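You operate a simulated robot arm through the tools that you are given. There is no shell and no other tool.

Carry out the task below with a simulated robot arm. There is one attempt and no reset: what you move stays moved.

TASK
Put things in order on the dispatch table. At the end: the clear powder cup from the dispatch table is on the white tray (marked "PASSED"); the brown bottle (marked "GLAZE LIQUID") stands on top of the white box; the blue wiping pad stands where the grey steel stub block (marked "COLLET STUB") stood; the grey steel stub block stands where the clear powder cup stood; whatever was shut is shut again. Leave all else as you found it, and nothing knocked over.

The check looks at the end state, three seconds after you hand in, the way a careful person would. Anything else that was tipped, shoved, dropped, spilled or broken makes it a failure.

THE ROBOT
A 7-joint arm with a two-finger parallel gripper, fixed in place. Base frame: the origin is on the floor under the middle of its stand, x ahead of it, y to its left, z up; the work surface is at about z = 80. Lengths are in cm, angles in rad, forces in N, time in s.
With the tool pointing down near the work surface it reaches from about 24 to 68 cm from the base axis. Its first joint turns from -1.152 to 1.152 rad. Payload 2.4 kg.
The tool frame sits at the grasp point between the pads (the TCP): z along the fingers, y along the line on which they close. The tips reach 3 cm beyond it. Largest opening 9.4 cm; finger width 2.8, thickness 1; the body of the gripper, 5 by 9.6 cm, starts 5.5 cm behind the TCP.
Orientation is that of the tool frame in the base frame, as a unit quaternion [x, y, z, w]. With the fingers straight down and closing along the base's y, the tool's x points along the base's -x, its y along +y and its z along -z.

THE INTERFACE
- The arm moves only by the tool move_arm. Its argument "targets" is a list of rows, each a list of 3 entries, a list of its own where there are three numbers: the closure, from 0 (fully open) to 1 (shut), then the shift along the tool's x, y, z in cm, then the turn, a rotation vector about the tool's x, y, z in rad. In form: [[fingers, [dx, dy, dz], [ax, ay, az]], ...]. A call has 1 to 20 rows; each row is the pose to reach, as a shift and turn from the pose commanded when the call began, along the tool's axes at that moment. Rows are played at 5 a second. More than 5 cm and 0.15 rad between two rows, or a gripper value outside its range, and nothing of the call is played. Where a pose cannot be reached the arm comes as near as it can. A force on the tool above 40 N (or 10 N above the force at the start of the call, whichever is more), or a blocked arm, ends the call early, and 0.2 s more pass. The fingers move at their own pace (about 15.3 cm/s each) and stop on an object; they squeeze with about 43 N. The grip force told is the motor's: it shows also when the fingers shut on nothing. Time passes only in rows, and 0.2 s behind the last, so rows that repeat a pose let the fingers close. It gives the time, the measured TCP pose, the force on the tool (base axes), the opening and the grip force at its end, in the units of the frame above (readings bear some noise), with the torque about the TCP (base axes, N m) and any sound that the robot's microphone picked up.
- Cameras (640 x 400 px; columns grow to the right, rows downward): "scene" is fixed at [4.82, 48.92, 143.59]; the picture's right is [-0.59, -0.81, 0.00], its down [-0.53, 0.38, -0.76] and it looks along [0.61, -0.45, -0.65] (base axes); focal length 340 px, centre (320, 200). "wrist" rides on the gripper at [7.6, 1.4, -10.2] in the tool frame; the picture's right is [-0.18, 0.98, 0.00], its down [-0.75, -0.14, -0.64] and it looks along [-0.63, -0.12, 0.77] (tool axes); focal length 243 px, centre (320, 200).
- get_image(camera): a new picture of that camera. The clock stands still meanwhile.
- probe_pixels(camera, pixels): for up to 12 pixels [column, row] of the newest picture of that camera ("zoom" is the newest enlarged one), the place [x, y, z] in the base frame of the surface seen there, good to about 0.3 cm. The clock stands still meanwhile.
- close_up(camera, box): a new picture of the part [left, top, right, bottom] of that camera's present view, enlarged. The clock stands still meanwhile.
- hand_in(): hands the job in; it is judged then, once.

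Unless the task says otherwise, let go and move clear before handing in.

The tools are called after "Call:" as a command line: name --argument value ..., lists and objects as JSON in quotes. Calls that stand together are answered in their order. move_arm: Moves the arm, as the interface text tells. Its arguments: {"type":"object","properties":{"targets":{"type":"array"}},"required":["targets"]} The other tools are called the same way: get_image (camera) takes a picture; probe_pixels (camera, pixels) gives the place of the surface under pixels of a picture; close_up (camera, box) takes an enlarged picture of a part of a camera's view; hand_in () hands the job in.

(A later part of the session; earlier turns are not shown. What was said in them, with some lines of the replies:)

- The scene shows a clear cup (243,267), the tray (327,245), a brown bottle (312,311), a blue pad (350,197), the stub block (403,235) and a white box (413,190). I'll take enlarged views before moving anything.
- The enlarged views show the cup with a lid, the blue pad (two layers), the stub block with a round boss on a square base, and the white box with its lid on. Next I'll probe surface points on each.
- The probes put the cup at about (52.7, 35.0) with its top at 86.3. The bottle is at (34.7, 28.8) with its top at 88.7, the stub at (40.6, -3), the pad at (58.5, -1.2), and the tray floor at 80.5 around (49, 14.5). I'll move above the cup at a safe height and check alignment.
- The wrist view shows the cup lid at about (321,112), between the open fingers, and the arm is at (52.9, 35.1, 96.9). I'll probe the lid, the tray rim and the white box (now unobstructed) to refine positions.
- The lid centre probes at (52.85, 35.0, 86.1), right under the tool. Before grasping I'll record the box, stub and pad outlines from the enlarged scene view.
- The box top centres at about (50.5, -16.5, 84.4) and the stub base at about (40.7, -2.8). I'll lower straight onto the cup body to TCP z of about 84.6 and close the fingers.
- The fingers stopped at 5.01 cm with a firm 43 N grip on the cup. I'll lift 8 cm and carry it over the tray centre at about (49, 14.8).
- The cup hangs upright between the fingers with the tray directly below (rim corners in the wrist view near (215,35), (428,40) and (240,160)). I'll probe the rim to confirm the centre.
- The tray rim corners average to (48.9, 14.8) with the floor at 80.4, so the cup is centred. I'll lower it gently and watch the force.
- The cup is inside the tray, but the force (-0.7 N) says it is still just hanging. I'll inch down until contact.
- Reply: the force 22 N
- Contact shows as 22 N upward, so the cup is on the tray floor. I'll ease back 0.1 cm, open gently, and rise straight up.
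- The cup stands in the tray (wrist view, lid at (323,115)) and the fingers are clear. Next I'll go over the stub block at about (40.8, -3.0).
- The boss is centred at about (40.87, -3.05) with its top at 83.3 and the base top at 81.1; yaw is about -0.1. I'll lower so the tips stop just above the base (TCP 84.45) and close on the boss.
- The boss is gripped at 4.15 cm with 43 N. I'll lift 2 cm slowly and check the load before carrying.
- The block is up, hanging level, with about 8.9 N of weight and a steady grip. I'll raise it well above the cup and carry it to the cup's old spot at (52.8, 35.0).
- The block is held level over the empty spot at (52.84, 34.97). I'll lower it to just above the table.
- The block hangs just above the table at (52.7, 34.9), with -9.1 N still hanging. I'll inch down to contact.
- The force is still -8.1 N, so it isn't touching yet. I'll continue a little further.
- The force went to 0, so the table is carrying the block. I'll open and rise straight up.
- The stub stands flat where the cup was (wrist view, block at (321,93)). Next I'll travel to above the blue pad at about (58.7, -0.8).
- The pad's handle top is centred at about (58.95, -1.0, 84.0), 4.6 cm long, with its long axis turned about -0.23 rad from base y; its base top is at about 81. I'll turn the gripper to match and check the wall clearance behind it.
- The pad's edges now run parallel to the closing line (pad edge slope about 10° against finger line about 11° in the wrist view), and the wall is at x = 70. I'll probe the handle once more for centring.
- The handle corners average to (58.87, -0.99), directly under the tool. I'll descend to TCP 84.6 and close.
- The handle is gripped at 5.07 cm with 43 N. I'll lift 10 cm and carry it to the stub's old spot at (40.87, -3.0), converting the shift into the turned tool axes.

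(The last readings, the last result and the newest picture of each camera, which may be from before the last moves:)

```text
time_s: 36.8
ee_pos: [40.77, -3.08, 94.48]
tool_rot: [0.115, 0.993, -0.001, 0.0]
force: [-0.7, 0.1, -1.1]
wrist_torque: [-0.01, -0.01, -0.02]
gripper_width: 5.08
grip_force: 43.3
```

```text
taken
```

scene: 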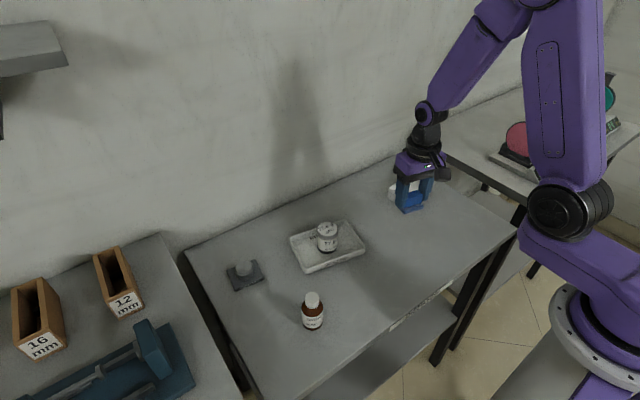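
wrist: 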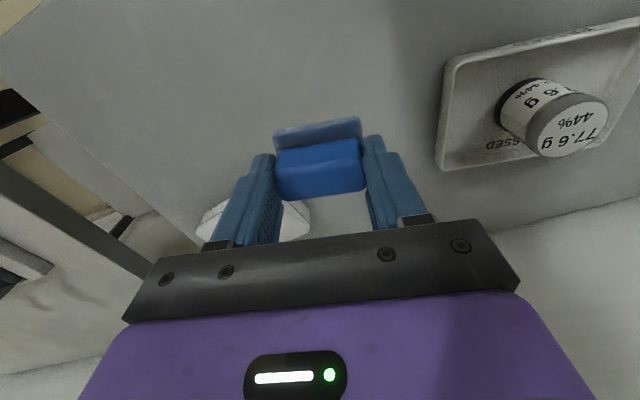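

The pad is held level over (40.8, -3.1). I'll lower it to just above the table.

Call:
move_arm --targets '[[0.62, [0, 0, 2.5], [0, 0, 0]], [0.62, [0, 0, 5], [0, 0, 0]], [0.62, [0, 0, 7.5], [0, 0, 0]], [0.62, [0, 0, 9], [0, 0, 0]], [0.62, [0, 0, 9.6], [0, 0, 0]], [0.62, [0, 0, 9.85], [0, 0, 0]], [0.62, [0, 0, 9.95], [0, 0, 0]], [0.62, [0, 0, 9.95], [0, 0, 0]]]'

Call:
close_up --camera "scene" --box '[340, 170, 460, 270]'

```text
time_s: 38.6
ee_pos: [40.83, -2.97, 84.56]
tool_rot: [0.116, 0.993, 0.001, 0.0]
force: [-0.5, -0.3, -1.2]
wrist_torque: [-0.01, -0.01, -0.03]
gripper_width: 5.07
grip_force: 42.8
```

```text
4.00 times, centred on (400, 220) of scene
```

zoom: 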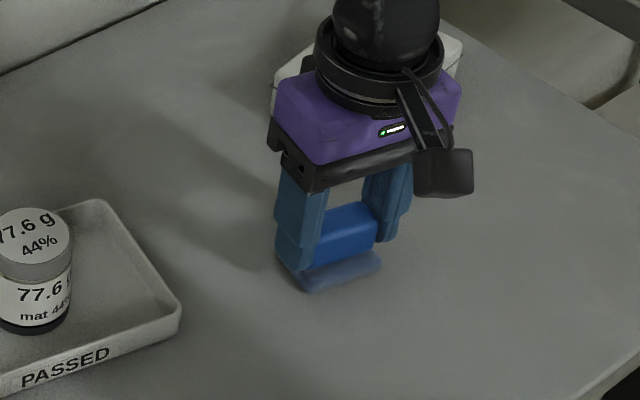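

The pad is a hair above the table at (40.83, -2.97), with -1.2 N still hanging. I'll inch down for contact.

Call:
move_arm --targets '[[0.62, [0, 0, 0.08], [0, 0, 0]], [0.62, [0, 0, 0.08], [0, 0, 0]], [0.62, [0, 0, 0.14], [0, 0, 0]], [0.62, [0, 0, 0.14], [0, 0, 0]]]'

```text
time_s: 39.6
ee_pos: [40.88, -3.05, 84.55]
tool_rot: [0.115, 0.993, 0.0, 0.002]
force: [-3.5, -2.4, 37.5]
wrist_torque: [-0.07, 0.09, -0.04]
gripper_width: 5.11
grip_force: 42.7
```

Contact is firm at 37 N. I'll ease back 0.12 cm, release, and rise.

Call:
move_arm --targets '[[0.62, [0, 0, -0.06], [0, 0, 0]], [0.62, [0, 0, -0.12], [0, 0, 0]], [0.62, [0, 0, -0.12], [0, 0, 0]], [0.42, [0, 0, -0.12], [0, 0, 0]], [0.35, [0, 0, -0.12], [0, 0, 0]], [0.25, [0, 0, -0.12], [0, 0, 0]], [0.25, [0, 0, -0.12], [0, 0, 0]], [0.25, [0, 0, -1.5], [0, 0, 0]], [0.25, [0, 0, -4], [0, 0, 0]], [0.25, [0, 0, -7], [0, 0, 0]], [0.2, [0, 0, -10], [0, 0, 0]], [0.0, [0, 0, -12.5], [0, 0, 0]], [0.0, [0, 0, -12.5], [0, 0, 0]]]'

Call:
get_image --camera "scene"

Call:
get_image --camera "wrist"

```text
time_s: 42.4
ee_pos: [40.96, -3.22, 96.81]
tool_rot: [0.115, 0.993, 0.0, 0.0]
force: [0.1, -1.1, 0.5]
wrist_torque: [0.01, 0.0, 0.01]
gripper_width: 9.37
grip_force: 0.0
```

```text
taken
```

scene: 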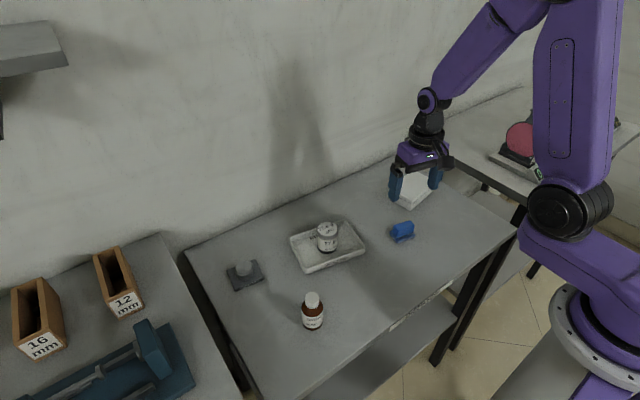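

```text
taken
```

wrist: 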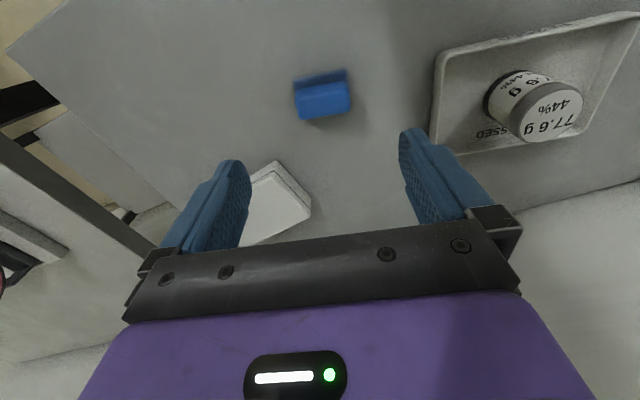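

The pad stands where the stub was (wrist view (322,95)), and everything else is undisturbed. Now I'll go above the brown bottle at about (34.75, 28.75), turning the gripper back straight.

Call:
move_arm --targets '[[0, [1.323, 2.952, -0.4], [0, 0, -0.023]], [0, [2.646, 5.904, -0.8], [0, 0, -0.046]], [0, [3.969, 8.856, -1.2], [0, 0, -0.069]], [0, [5.292, 11.808, -1.6], [0, 0, -0.092]], [0, [6.615, 14.76, -2], [0, 0, -0.115]], [0, [7.938, 17.712, -2], [0, 0, -0.138]], [0, [9.261, 20.664, -2], [0, 0, -0.161]], [0, [10.584, 23.616, -2], [0, 0, -0.184]], [0, [11.907, 26.568, -2], [0, 0, -0.207]], [0, [13.23, 29.52, -2], [0, 0, -0.23]], [0, [13.23, 29.52, -2], [0, 0, -0.23]], [0, [13.23, 29.52, -2], [0, 0, -0.23]]]'

Call:
get_image --camera "wrist"

Call:
get_image --camera "scene"

Call:
close_up --camera "wrist" --box '[260, 40, 380, 140]'

```text
time_s: 45.0
ee_pos: [34.57, 28.57, 98.92]
tool_rot: [0.0, 1.0, 0.0, 0.0]
force: [-0.9, -0.7, 0.5]
wrist_torque: [-0.03, 0.0, -0.01]
gripper_width: 9.39
grip_force: 0.0
```

```text
taken
```

wrist: 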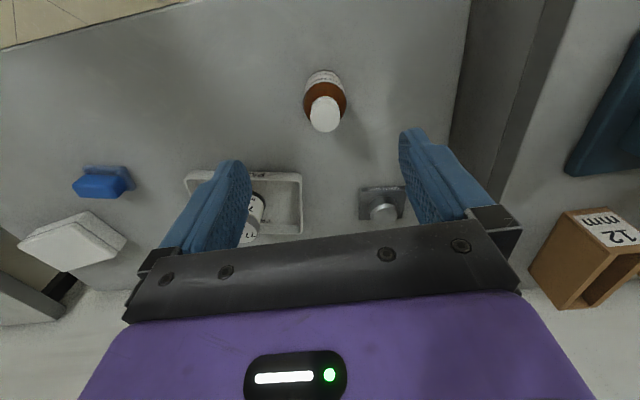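

```text
taken
```

scene: 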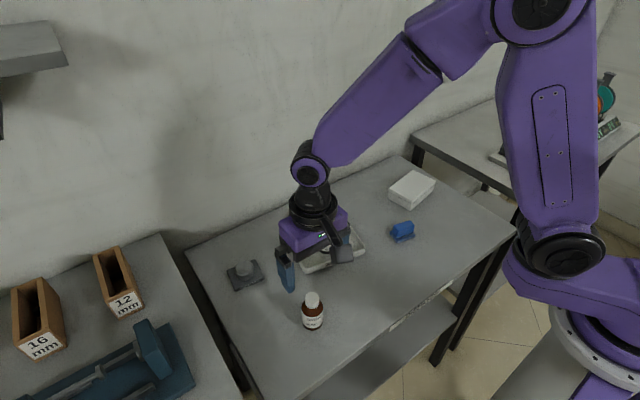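

```text
4.00 times, centred on (320, 90) of wrist
```

zoom: 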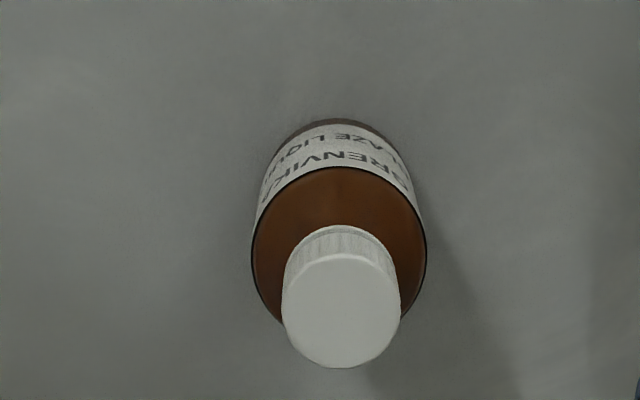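

Call:
probe_pixels --camera "zoom" --pixels '[[340, 310], [290, 310], [392, 310], [340, 262], [340, 362], [258, 245], [420, 250], [340, 185], [300, 200], [390, 200], [340, 130], [340, 215]]'

Call:
probe_pixels --camera "scene" --pixels '[[313, 297], [312, 310], [313, 318], [312, 327], [305, 320], [320, 320], [303, 312], [322, 312]]'

```text
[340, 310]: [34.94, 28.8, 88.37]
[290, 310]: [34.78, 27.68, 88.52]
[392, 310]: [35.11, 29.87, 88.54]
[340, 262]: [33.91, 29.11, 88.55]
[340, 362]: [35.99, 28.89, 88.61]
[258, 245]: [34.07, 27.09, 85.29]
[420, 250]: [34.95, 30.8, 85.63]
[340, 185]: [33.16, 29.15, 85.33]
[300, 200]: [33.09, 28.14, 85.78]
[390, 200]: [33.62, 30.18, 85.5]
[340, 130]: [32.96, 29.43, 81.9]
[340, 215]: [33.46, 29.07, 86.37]
```

```text
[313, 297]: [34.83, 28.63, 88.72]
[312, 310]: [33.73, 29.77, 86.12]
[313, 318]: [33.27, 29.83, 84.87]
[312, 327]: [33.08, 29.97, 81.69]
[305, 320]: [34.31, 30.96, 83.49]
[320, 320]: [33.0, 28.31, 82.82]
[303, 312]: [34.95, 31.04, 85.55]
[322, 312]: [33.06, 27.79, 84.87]
```

The bottle cap is centred at (34.95, 28.85) with its top at 88.5, and the body is about 4 cm wide up to a shoulder near 85.5. I'll lower to TCP 84.3 around the body and close.

Call:
move_arm --targets '[[0, [-0.15, 0.1, 3], [0, 0, 0]], [0, [-0.25, 0.2, 6], [0, 0, 0]], [0, [-0.25, 0.2, 9], [0, 0, 0]], [0, [-0.25, 0.2, 12], [0, 0, 0]], [0, [-0.25, 0.2, 14], [0, 0, 0]], [0, [-0.25, 0.2, 14.7], [0, 0, 0]], [0, [-0.25, 0.2, 14.7], [0, 0, 0]], [0.35, [-0.25, 0.2, 14.7], [0, 0, 0]], [0.5, [-0.25, 0.2, 14.7], [0, 0, 0]], [0.7, [-0.25, 0.2, 14.7], [0, 0, 0]], [0.7, [-0.25, 0.2, 14.7], [0, 0, 0]], [0.7, [-0.25, 0.2, 14.7], [0, 0, 0]]]'

Call:
close_up --camera "scene" --box '[250, 240, 370, 340]'

Call:
get_image --camera "wrist"

```text
time_s: 47.6
ee_pos: [35.02, 28.95, 84.33]
tool_rot: [0.0, 1.0, 0.001, 0.0]
force: [-0.3, 1.4, 1.4]
wrist_torque: [-0.03, -0.01, -0.02]
gripper_width: 4.06
grip_force: 42.6
```

```text
4.00 times, centred on (310, 290) of scene
```

zoom: 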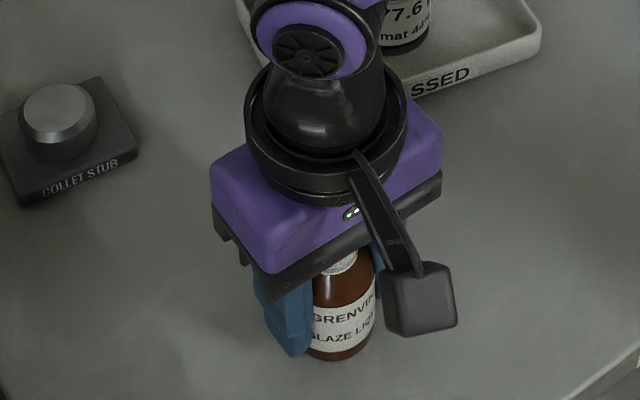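

```text
taken
```

wrist: 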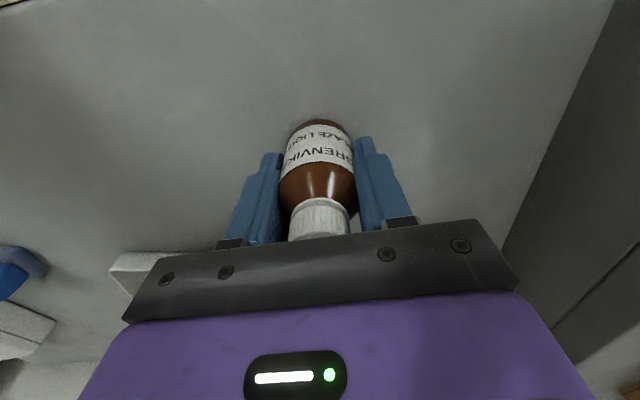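

The bottle body is gripped at 4.06 cm with 43 N, and the cap clears the gripper body. I'll lift it straight up to clear the cup and check the load.

Call:
move_arm --targets '[[0.7, [0, 0, -1], [0, 0, 0]], [0.7, [0, 0, -3], [0, 0, 0]], [0.7, [0, 0, -6], [0, 0, 0]], [0.7, [0, 0, -9], [0, 0, 0]], [0.7, [0, 0, -12], [0, 0, 0]], [0.7, [0, 0, -13.7], [0, 0, 0]], [0.7, [0, 0, -13.7], [0, 0, 0]]]'

Call:
get_image --camera "scene"

Call:
close_up --camera "scene" --box '[360, 150, 460, 250]'

```text
time_s: 49.2
ee_pos: [35.16, 29.03, 97.95]
tool_rot: [0.0, 1.0, 0.0, -0.001]
force: [-0.1, -0.5, -0.7]
wrist_torque: [0.02, 0.02, 0.02]
gripper_width: 4.06
grip_force: 43.0
```

```text
taken
```

scene: 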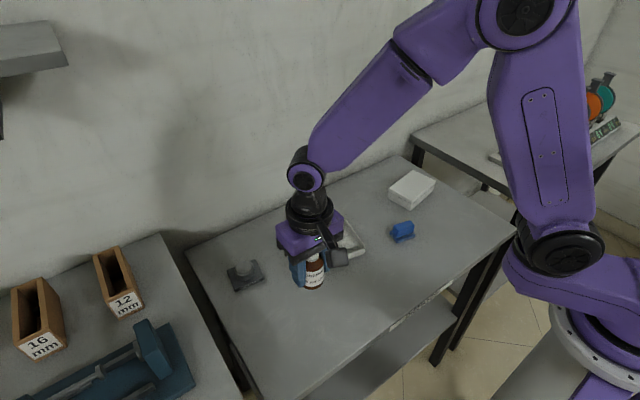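

```text
4.00 times, centred on (410, 200) of scene
```

zoom: 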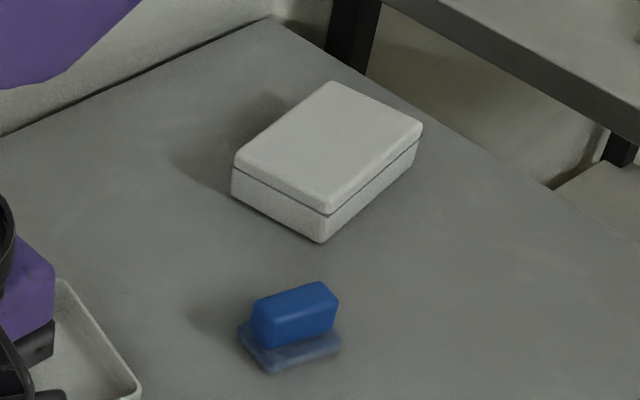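

The bottle is lifted (scene (313,272)) with a steady grip. I'll probe the box lid again in this unobstructed view.

Call:
probe_pixels --camera "zoom" --pixels '[[333, 86], [416, 128], [326, 206], [242, 158], [328, 143], [285, 120], [375, 105], [370, 165], [285, 183], [320, 235], [415, 160], [235, 185]]'

Call:
probe_pixels --camera "zoom" --pixels '[[330, 85], [418, 126], [330, 145], [326, 149], [240, 156], [329, 141], [300, 320], [325, 345], [270, 370], [240, 330]]'

```text
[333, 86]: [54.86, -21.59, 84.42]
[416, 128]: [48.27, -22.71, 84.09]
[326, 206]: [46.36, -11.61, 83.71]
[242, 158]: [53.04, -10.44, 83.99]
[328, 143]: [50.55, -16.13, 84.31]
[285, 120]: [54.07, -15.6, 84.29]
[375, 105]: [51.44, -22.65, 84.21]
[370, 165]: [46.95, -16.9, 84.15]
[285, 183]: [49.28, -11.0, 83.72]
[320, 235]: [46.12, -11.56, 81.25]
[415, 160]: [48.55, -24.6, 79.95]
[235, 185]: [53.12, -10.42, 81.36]
```

```text
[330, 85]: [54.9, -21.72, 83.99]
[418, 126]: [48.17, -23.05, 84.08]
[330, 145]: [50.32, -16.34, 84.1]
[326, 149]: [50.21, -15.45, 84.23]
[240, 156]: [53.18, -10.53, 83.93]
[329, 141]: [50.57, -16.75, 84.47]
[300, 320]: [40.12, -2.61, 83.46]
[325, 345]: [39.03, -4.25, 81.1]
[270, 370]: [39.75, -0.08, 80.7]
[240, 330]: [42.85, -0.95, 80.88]
```

The box lid corners average to (50.6, -16.6) with the top at about 84.3. I'll carry the bottle there at this height with gentle start and stop.

Call:
move_arm --targets '[[0.7, [-0.31, -0.91, 0], [0, 0, 0]], [0.7, [-0.94, -2.73, 0], [0, 0, 0]], [0.7, [-1.87, -5.47, 0], [0, 0, 0]], [0.7, [-2.96, -8.65, 0], [0, 0, 0]], [0.7, [-4.06, -11.84, 0], [0, 0, 0]], [0.7, [-5.15, -15.03, 0], [0, 0, 0]], [0.7, [-6.24, -18.22, 0], [0, 0, 0]], [0.7, [-7.33, -21.41, 0], [0, 0, 0]], [0.7, [-8.42, -24.6, 0], [0, 0, 0]], [0.7, [-9.52, -27.79, 0], [0, 0, 0]], [0.7, [-10.61, -30.97, 0], [0, 0, 0]], [0.7, [-11.7, -34.16, 0], [0, 0, 0]], [0.7, [-12.79, -37.35, 0], [0, 0, 0]], [0.7, [-13.88, -40.54, 0], [0, 0, 0]], [0.7, [-14.74, -43.04, 0], [0, 0, 0]], [0.7, [-15.29, -44.64, 0], [0, 0, 0]], [0.7, [-15.6, -45.55, 0], [0, 0, 0]], [0.7, [-15.6, -45.55, 0], [0, 0, 0]], [0.7, [-15.6, -45.55, 0], [0, 0, 0]]]'

Call:
get_image --camera "scene"

Call:
get_image --camera "wrist"

```text
time_s: 53.2
ee_pos: [50.63, -16.72, 97.85]
tool_rot: [0.0, 1.0, -0.001, 0.0]
force: [0.1, 0.4, -1.4]
wrist_torque: [-0.01, 0.0, -0.02]
gripper_width: 4.08
grip_force: 42.5
```

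```text
taken
```

scene: 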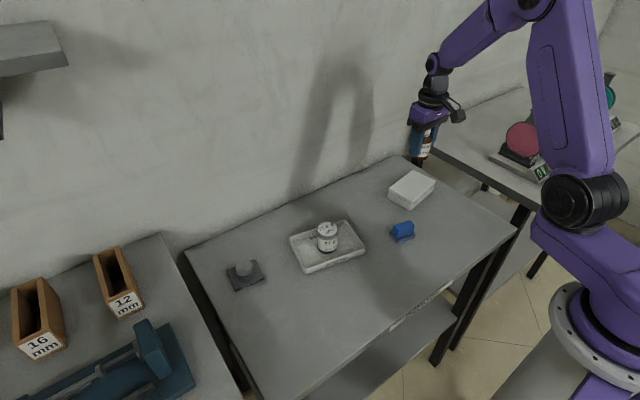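

```text
taken
```

wrist: 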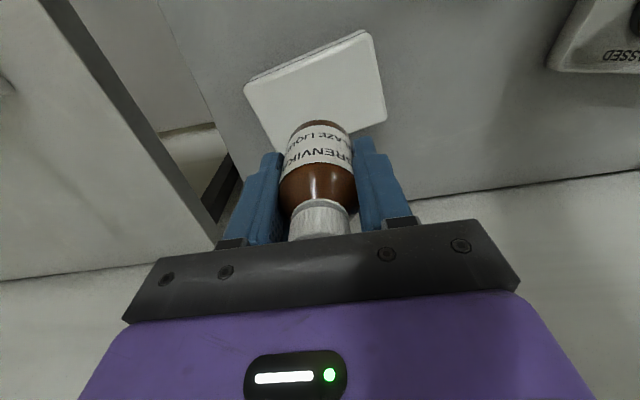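

The bottle hangs upright over the box (wrist view, lid corners near (247,90), (367,35), (385,118)). I'll check those corners once more before lowering.

Call:
probe_pixels --camera "wrist" --pixels '[[250, 92], [366, 36], [383, 116], [270, 140], [330, 90], [280, 90], [360, 100]]'

```text
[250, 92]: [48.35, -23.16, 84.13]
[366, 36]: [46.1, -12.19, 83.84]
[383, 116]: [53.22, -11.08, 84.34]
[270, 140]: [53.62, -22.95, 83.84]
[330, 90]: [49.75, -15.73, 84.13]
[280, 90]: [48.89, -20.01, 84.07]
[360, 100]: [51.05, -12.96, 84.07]
```

The diagonal gives a centre of about (50.7, -16.9), matching the bottle's position within a few millimetres. I'll lower to just above the lid.

Call:
move_arm --targets '[[0.7, [-0.1, -0.2, 2], [0, 0, 0]], [0.7, [-0.1, -0.2, 4.5], [0, 0, 0]], [0.7, [-0.1, -0.2, 6.8], [0, 0, 0]], [0.7, [-0.1, -0.2, 8.2], [0, 0, 0]], [0.7, [-0.1, -0.2, 8.8], [0, 0, 0]], [0.7, [-0.1, -0.2, 9.1], [0, 0, 0]], [0.7, [-0.1, -0.2, 9.1], [0, 0, 0]]]'

Call:
close_up --camera "scene" --box '[360, 110, 480, 210]'

```text
time_s: 54.8
ee_pos: [50.57, -16.78, 88.82]
tool_rot: [0.0, 1.0, 0.0, 0.0]
force: [-0.2, -0.4, -0.6]
wrist_torque: [0.03, 0.0, 0.02]
gripper_width: 4.05
grip_force: 43.4
```

```text
4.00 times, centred on (420, 160) of scene
```

zoom: 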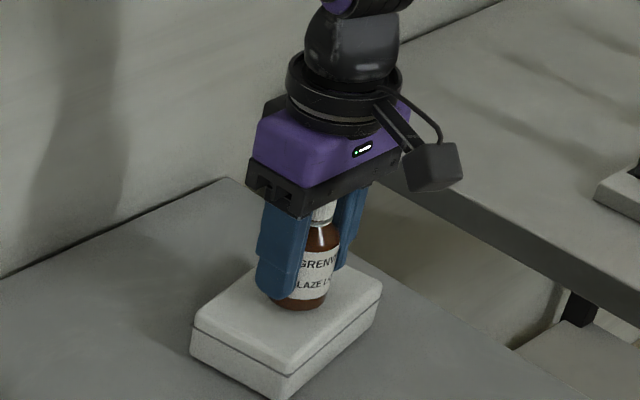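

The bottle is just above the middle of the lid, still hanging (-0.6 N). I'll inch down in small steps.

Call:
move_arm --targets '[[0.7, [0, 0, 0.08], [0, 0, 0]], [0.7, [0, 0, 0.08], [0, 0, 0]], [0.7, [0, 0, 0.14], [0, 0, 0]], [0.7, [0, 0, 0.14], [0, 0, 0]]]'

```text
time_s: 55.8
ee_pos: [50.7, -16.82, 88.68]
tool_rot: [0.001, 1.0, 0.0, 0.001]
force: [-0.1, -0.1, -1.0]
wrist_torque: [0.0, 0.01, -0.01]
gripper_width: 4.0
grip_force: 43.4
```

Call:
move_arm --targets '[[0.7, [0, 0, 0.06], [0, 0, 0]], [0.7, [0, 0, 0.06], [0, 0, 0]], [0.7, [0, 0, 0.12], [0, 0, 0]], [0.7, [0, 0, 0.12], [0, 0, 0]]]'

```text
time_s: 56.8
ee_pos: [50.71, -16.75, 88.54]
tool_rot: [0.0, 1.0, 0.0, -0.001]
force: [-0.6, 0.4, -0.5]
wrist_torque: [0.02, 0.05, 0.01]
gripper_width: 4.05
grip_force: 42.8
```

There is no contact yet (-0.5 N at z about 88.6). I'll continue in small steps.

Call:
move_arm --targets '[[0.7, [0, 0, 0.05], [0, 0, 0]], [0.7, [0, 0, 0.05], [0, 0, 0]], [0.7, [0, 0, 0.1], [0, 0, 0]], [0.7, [0, 0, 0.1], [0, 0, 0]]]'

```text
time_s: 57.8
ee_pos: [50.69, -16.79, 88.5]
tool_rot: [-0.001, 1.0, 0.001, 0.0]
force: [-2.3, 0.7, 4.2]
wrist_torque: [0.04, 0.04, 0.0]
gripper_width: 4.06
grip_force: 43.0
```

Light contact at +4.2 N, so the bottle rests on the lid. I'll open and rise straight up.

Call:
move_arm --targets '[[0.7, [0, 0, 0], [0, 0, 0]], [0.55, [0, 0, 0], [0, 0, 0]], [0.45, [0, 0, 0], [0, 0, 0]], [0.35, [0, 0, 0], [0, 0, 0]], [0.3, [0, 0, 0], [0, 0, 0]], [0.3, [0, 0, 0], [0, 0, 0]], [0.3, [0, 0, -1], [0, 0, 0]], [0.3, [0, 0, -3], [0, 0, 0]], [0.3, [0, 0, -6], [0, 0, 0]], [0.3, [0, 0, -9], [0, 0, 0]], [0.3, [0, 0, -12], [0, 0, 0]], [0.0, [0, 0, -14], [0, 0, 0]], [0.0, [0, 0, -14], [0, 0, 0]]]'

Call:
get_image --camera "scene"

Call:
get_image --camera "wrist"

```text
time_s: 60.6
ee_pos: [50.77, -16.67, 102.38]
tool_rot: [0.0, 1.0, -0.001, 0.0]
force: [-1.2, 0.4, -0.5]
wrist_torque: [0.03, 0.0, -0.01]
gripper_width: 9.39
grip_force: 0.1
```

```text
taken
```

scene: 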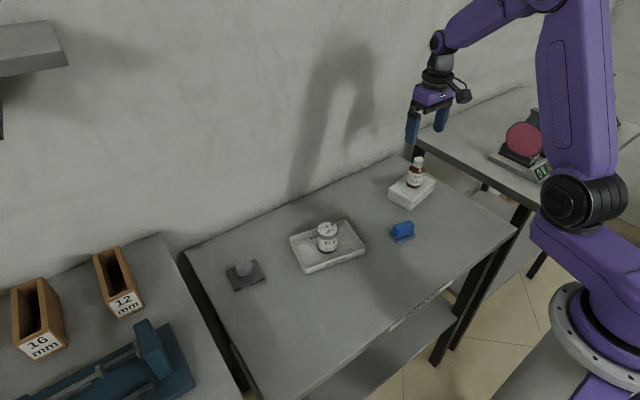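

```text
taken
```

wrist: 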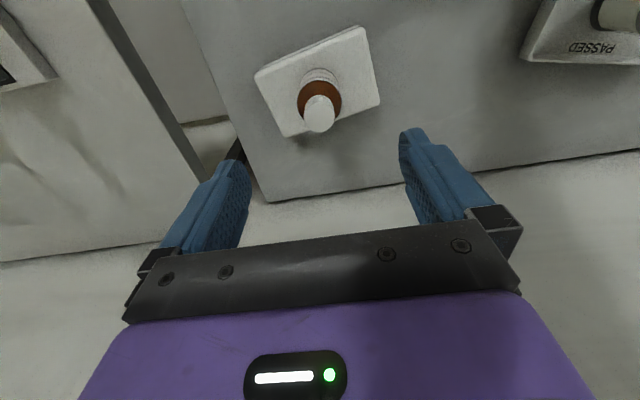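

The bottle stands on the box lid (scene (415,172)). I'll move the arm back toward its starting pose and inspect everything closely.

Call:
move_arm --targets '[[0, [0.5, 0.8, -2], [0, 0, 0]], [0, [2.5, 3.8, -3.5], [0, 0, 0]], [0, [4.7, 7, -4.3], [0, 0, 0]], [0, [6.9, 10.2, -4.4], [0, 0, 0]], [0, [9.1, 13.4, -4.4], [0, 0, 0]], [0, [11.3, 16.6, -4.4], [0, 0, 0]], [0, [13.3, 19.8, -4.4], [0, 0, 0]], [0, [15.2, 22.7, -4.4], [0, 0, 0]], [0, [15.2, 22.7, -4.4], [0, 0, 0]]]'

Call:
get_image --camera "scene"

Call:
get_image --camera "wrist"

Call:
close_up --camera "scene" --box '[200, 210, 360, 310]'

Call:
close_up --camera "scene" --box '[320, 140, 480, 260]'

```text
time_s: 62.6
ee_pos: [35.5, 5.85, 107.06]
tool_rot: [0.0, 1.0, 0.0, 0.0]
force: [-0.1, -0.1, -0.6]
wrist_torque: [0.01, -0.03, -0.02]
gripper_width: 9.38
grip_force: 0.1
```

```text
taken
```

scene: 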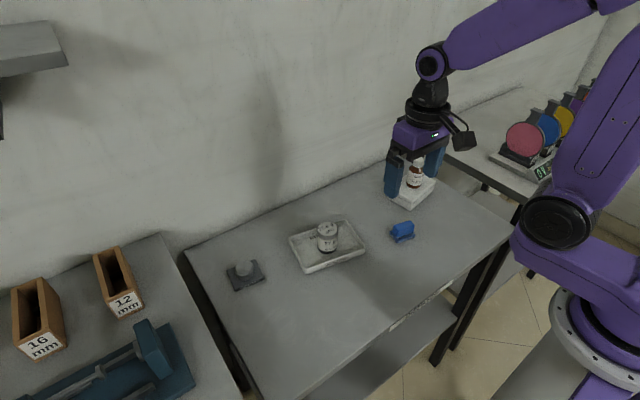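

```text
taken
```

wrist: 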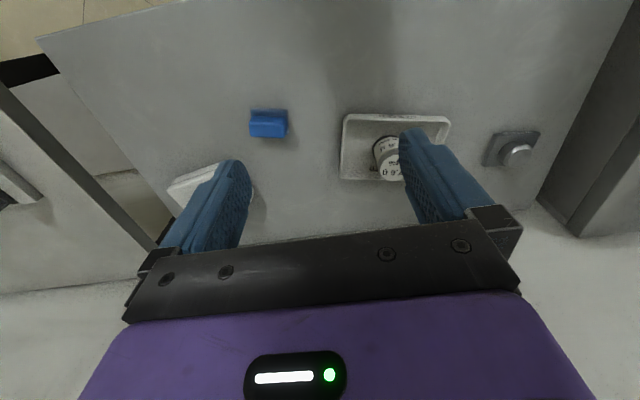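

```text
4.00 times, centred on (280, 260) of scene
```

zoom: 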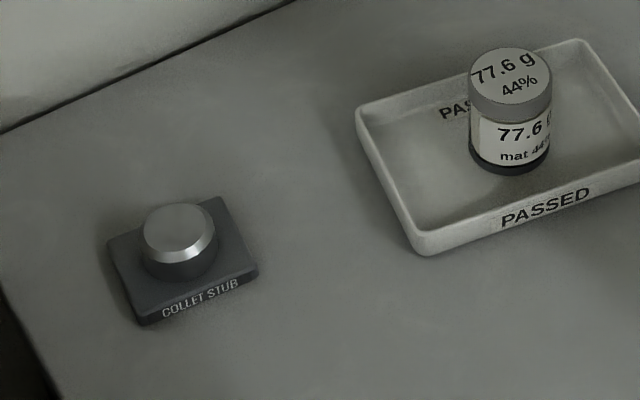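

```text
3.33 times, centred on (400, 200) of scene
```

zoom: 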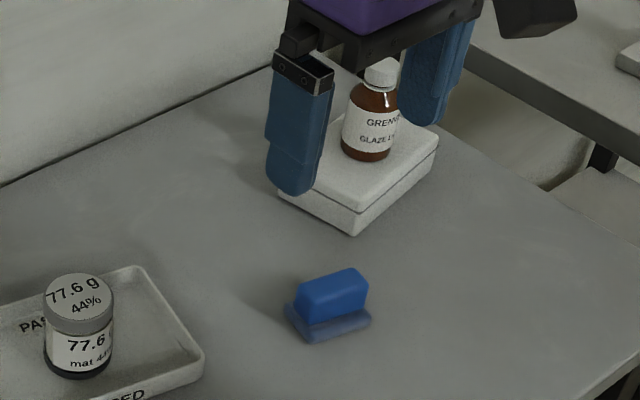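

All items look upright and in place: the cup in the tray, the stub at the cup's old spot, the pad at the stub's old spot, and the bottle on the closed box. I'll do a last position check with probes.

Call:
probe_pixels --camera "wrist" --pixels '[[267, 125], [250, 115], [286, 112], [515, 152], [490, 163], [537, 133], [392, 168], [342, 116], [448, 118], [342, 178]]'

Call:
probe_pixels --camera "scene" --pixels '[[415, 162], [412, 180], [433, 180], [405, 207], [390, 199], [402, 230], [245, 268], [327, 230], [304, 271], [364, 246]]'

```text
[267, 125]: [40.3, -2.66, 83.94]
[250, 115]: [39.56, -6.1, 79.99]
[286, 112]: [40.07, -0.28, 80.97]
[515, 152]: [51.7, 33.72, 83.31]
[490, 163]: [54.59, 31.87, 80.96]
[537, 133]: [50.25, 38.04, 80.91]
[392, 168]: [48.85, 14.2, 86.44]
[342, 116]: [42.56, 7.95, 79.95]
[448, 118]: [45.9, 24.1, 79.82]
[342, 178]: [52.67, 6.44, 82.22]
```

```text
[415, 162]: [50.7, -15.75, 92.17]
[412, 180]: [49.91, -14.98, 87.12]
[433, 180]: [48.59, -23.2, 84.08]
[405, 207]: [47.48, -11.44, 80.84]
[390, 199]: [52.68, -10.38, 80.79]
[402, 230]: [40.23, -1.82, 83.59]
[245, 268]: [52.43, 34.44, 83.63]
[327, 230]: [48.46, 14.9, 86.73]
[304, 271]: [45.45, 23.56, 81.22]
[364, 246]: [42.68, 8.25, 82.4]
```

The probes confirm the cup in the tray at about (48.8, 14.7), the stub at about (52.7, 34.8), the pad at about (40.7, -2.9), the bottle on the box lid, and the box and tray unmoved. The arm is clear, so I'll hand in.

Call:
hand_in

```text
The job is handed in.
```

I moved all four items on the dispatch table to where you asked and handed the job in. The result of the check hasn't come back yet.

- **Powder cup:** it stands upright with its lid on, near the middle of the white "PASSED" tray.
- **Collet stub block:** it stands flat where the cup was, within a few millimetres by the probe readings.
- **Blue wiping pad:** it stands where the stub block was, also within a few millimetres. I kept its original angle.
- **Glaze bottle:** it stands upright near the middle of the white box's lid.

Nothing was opened during the job, so the cup, bottle and box are all still shut. The last pictures and probes showed the tray and box where they started and nothing tipped or spilled. The arm is back near its starting position with the gripper empty.
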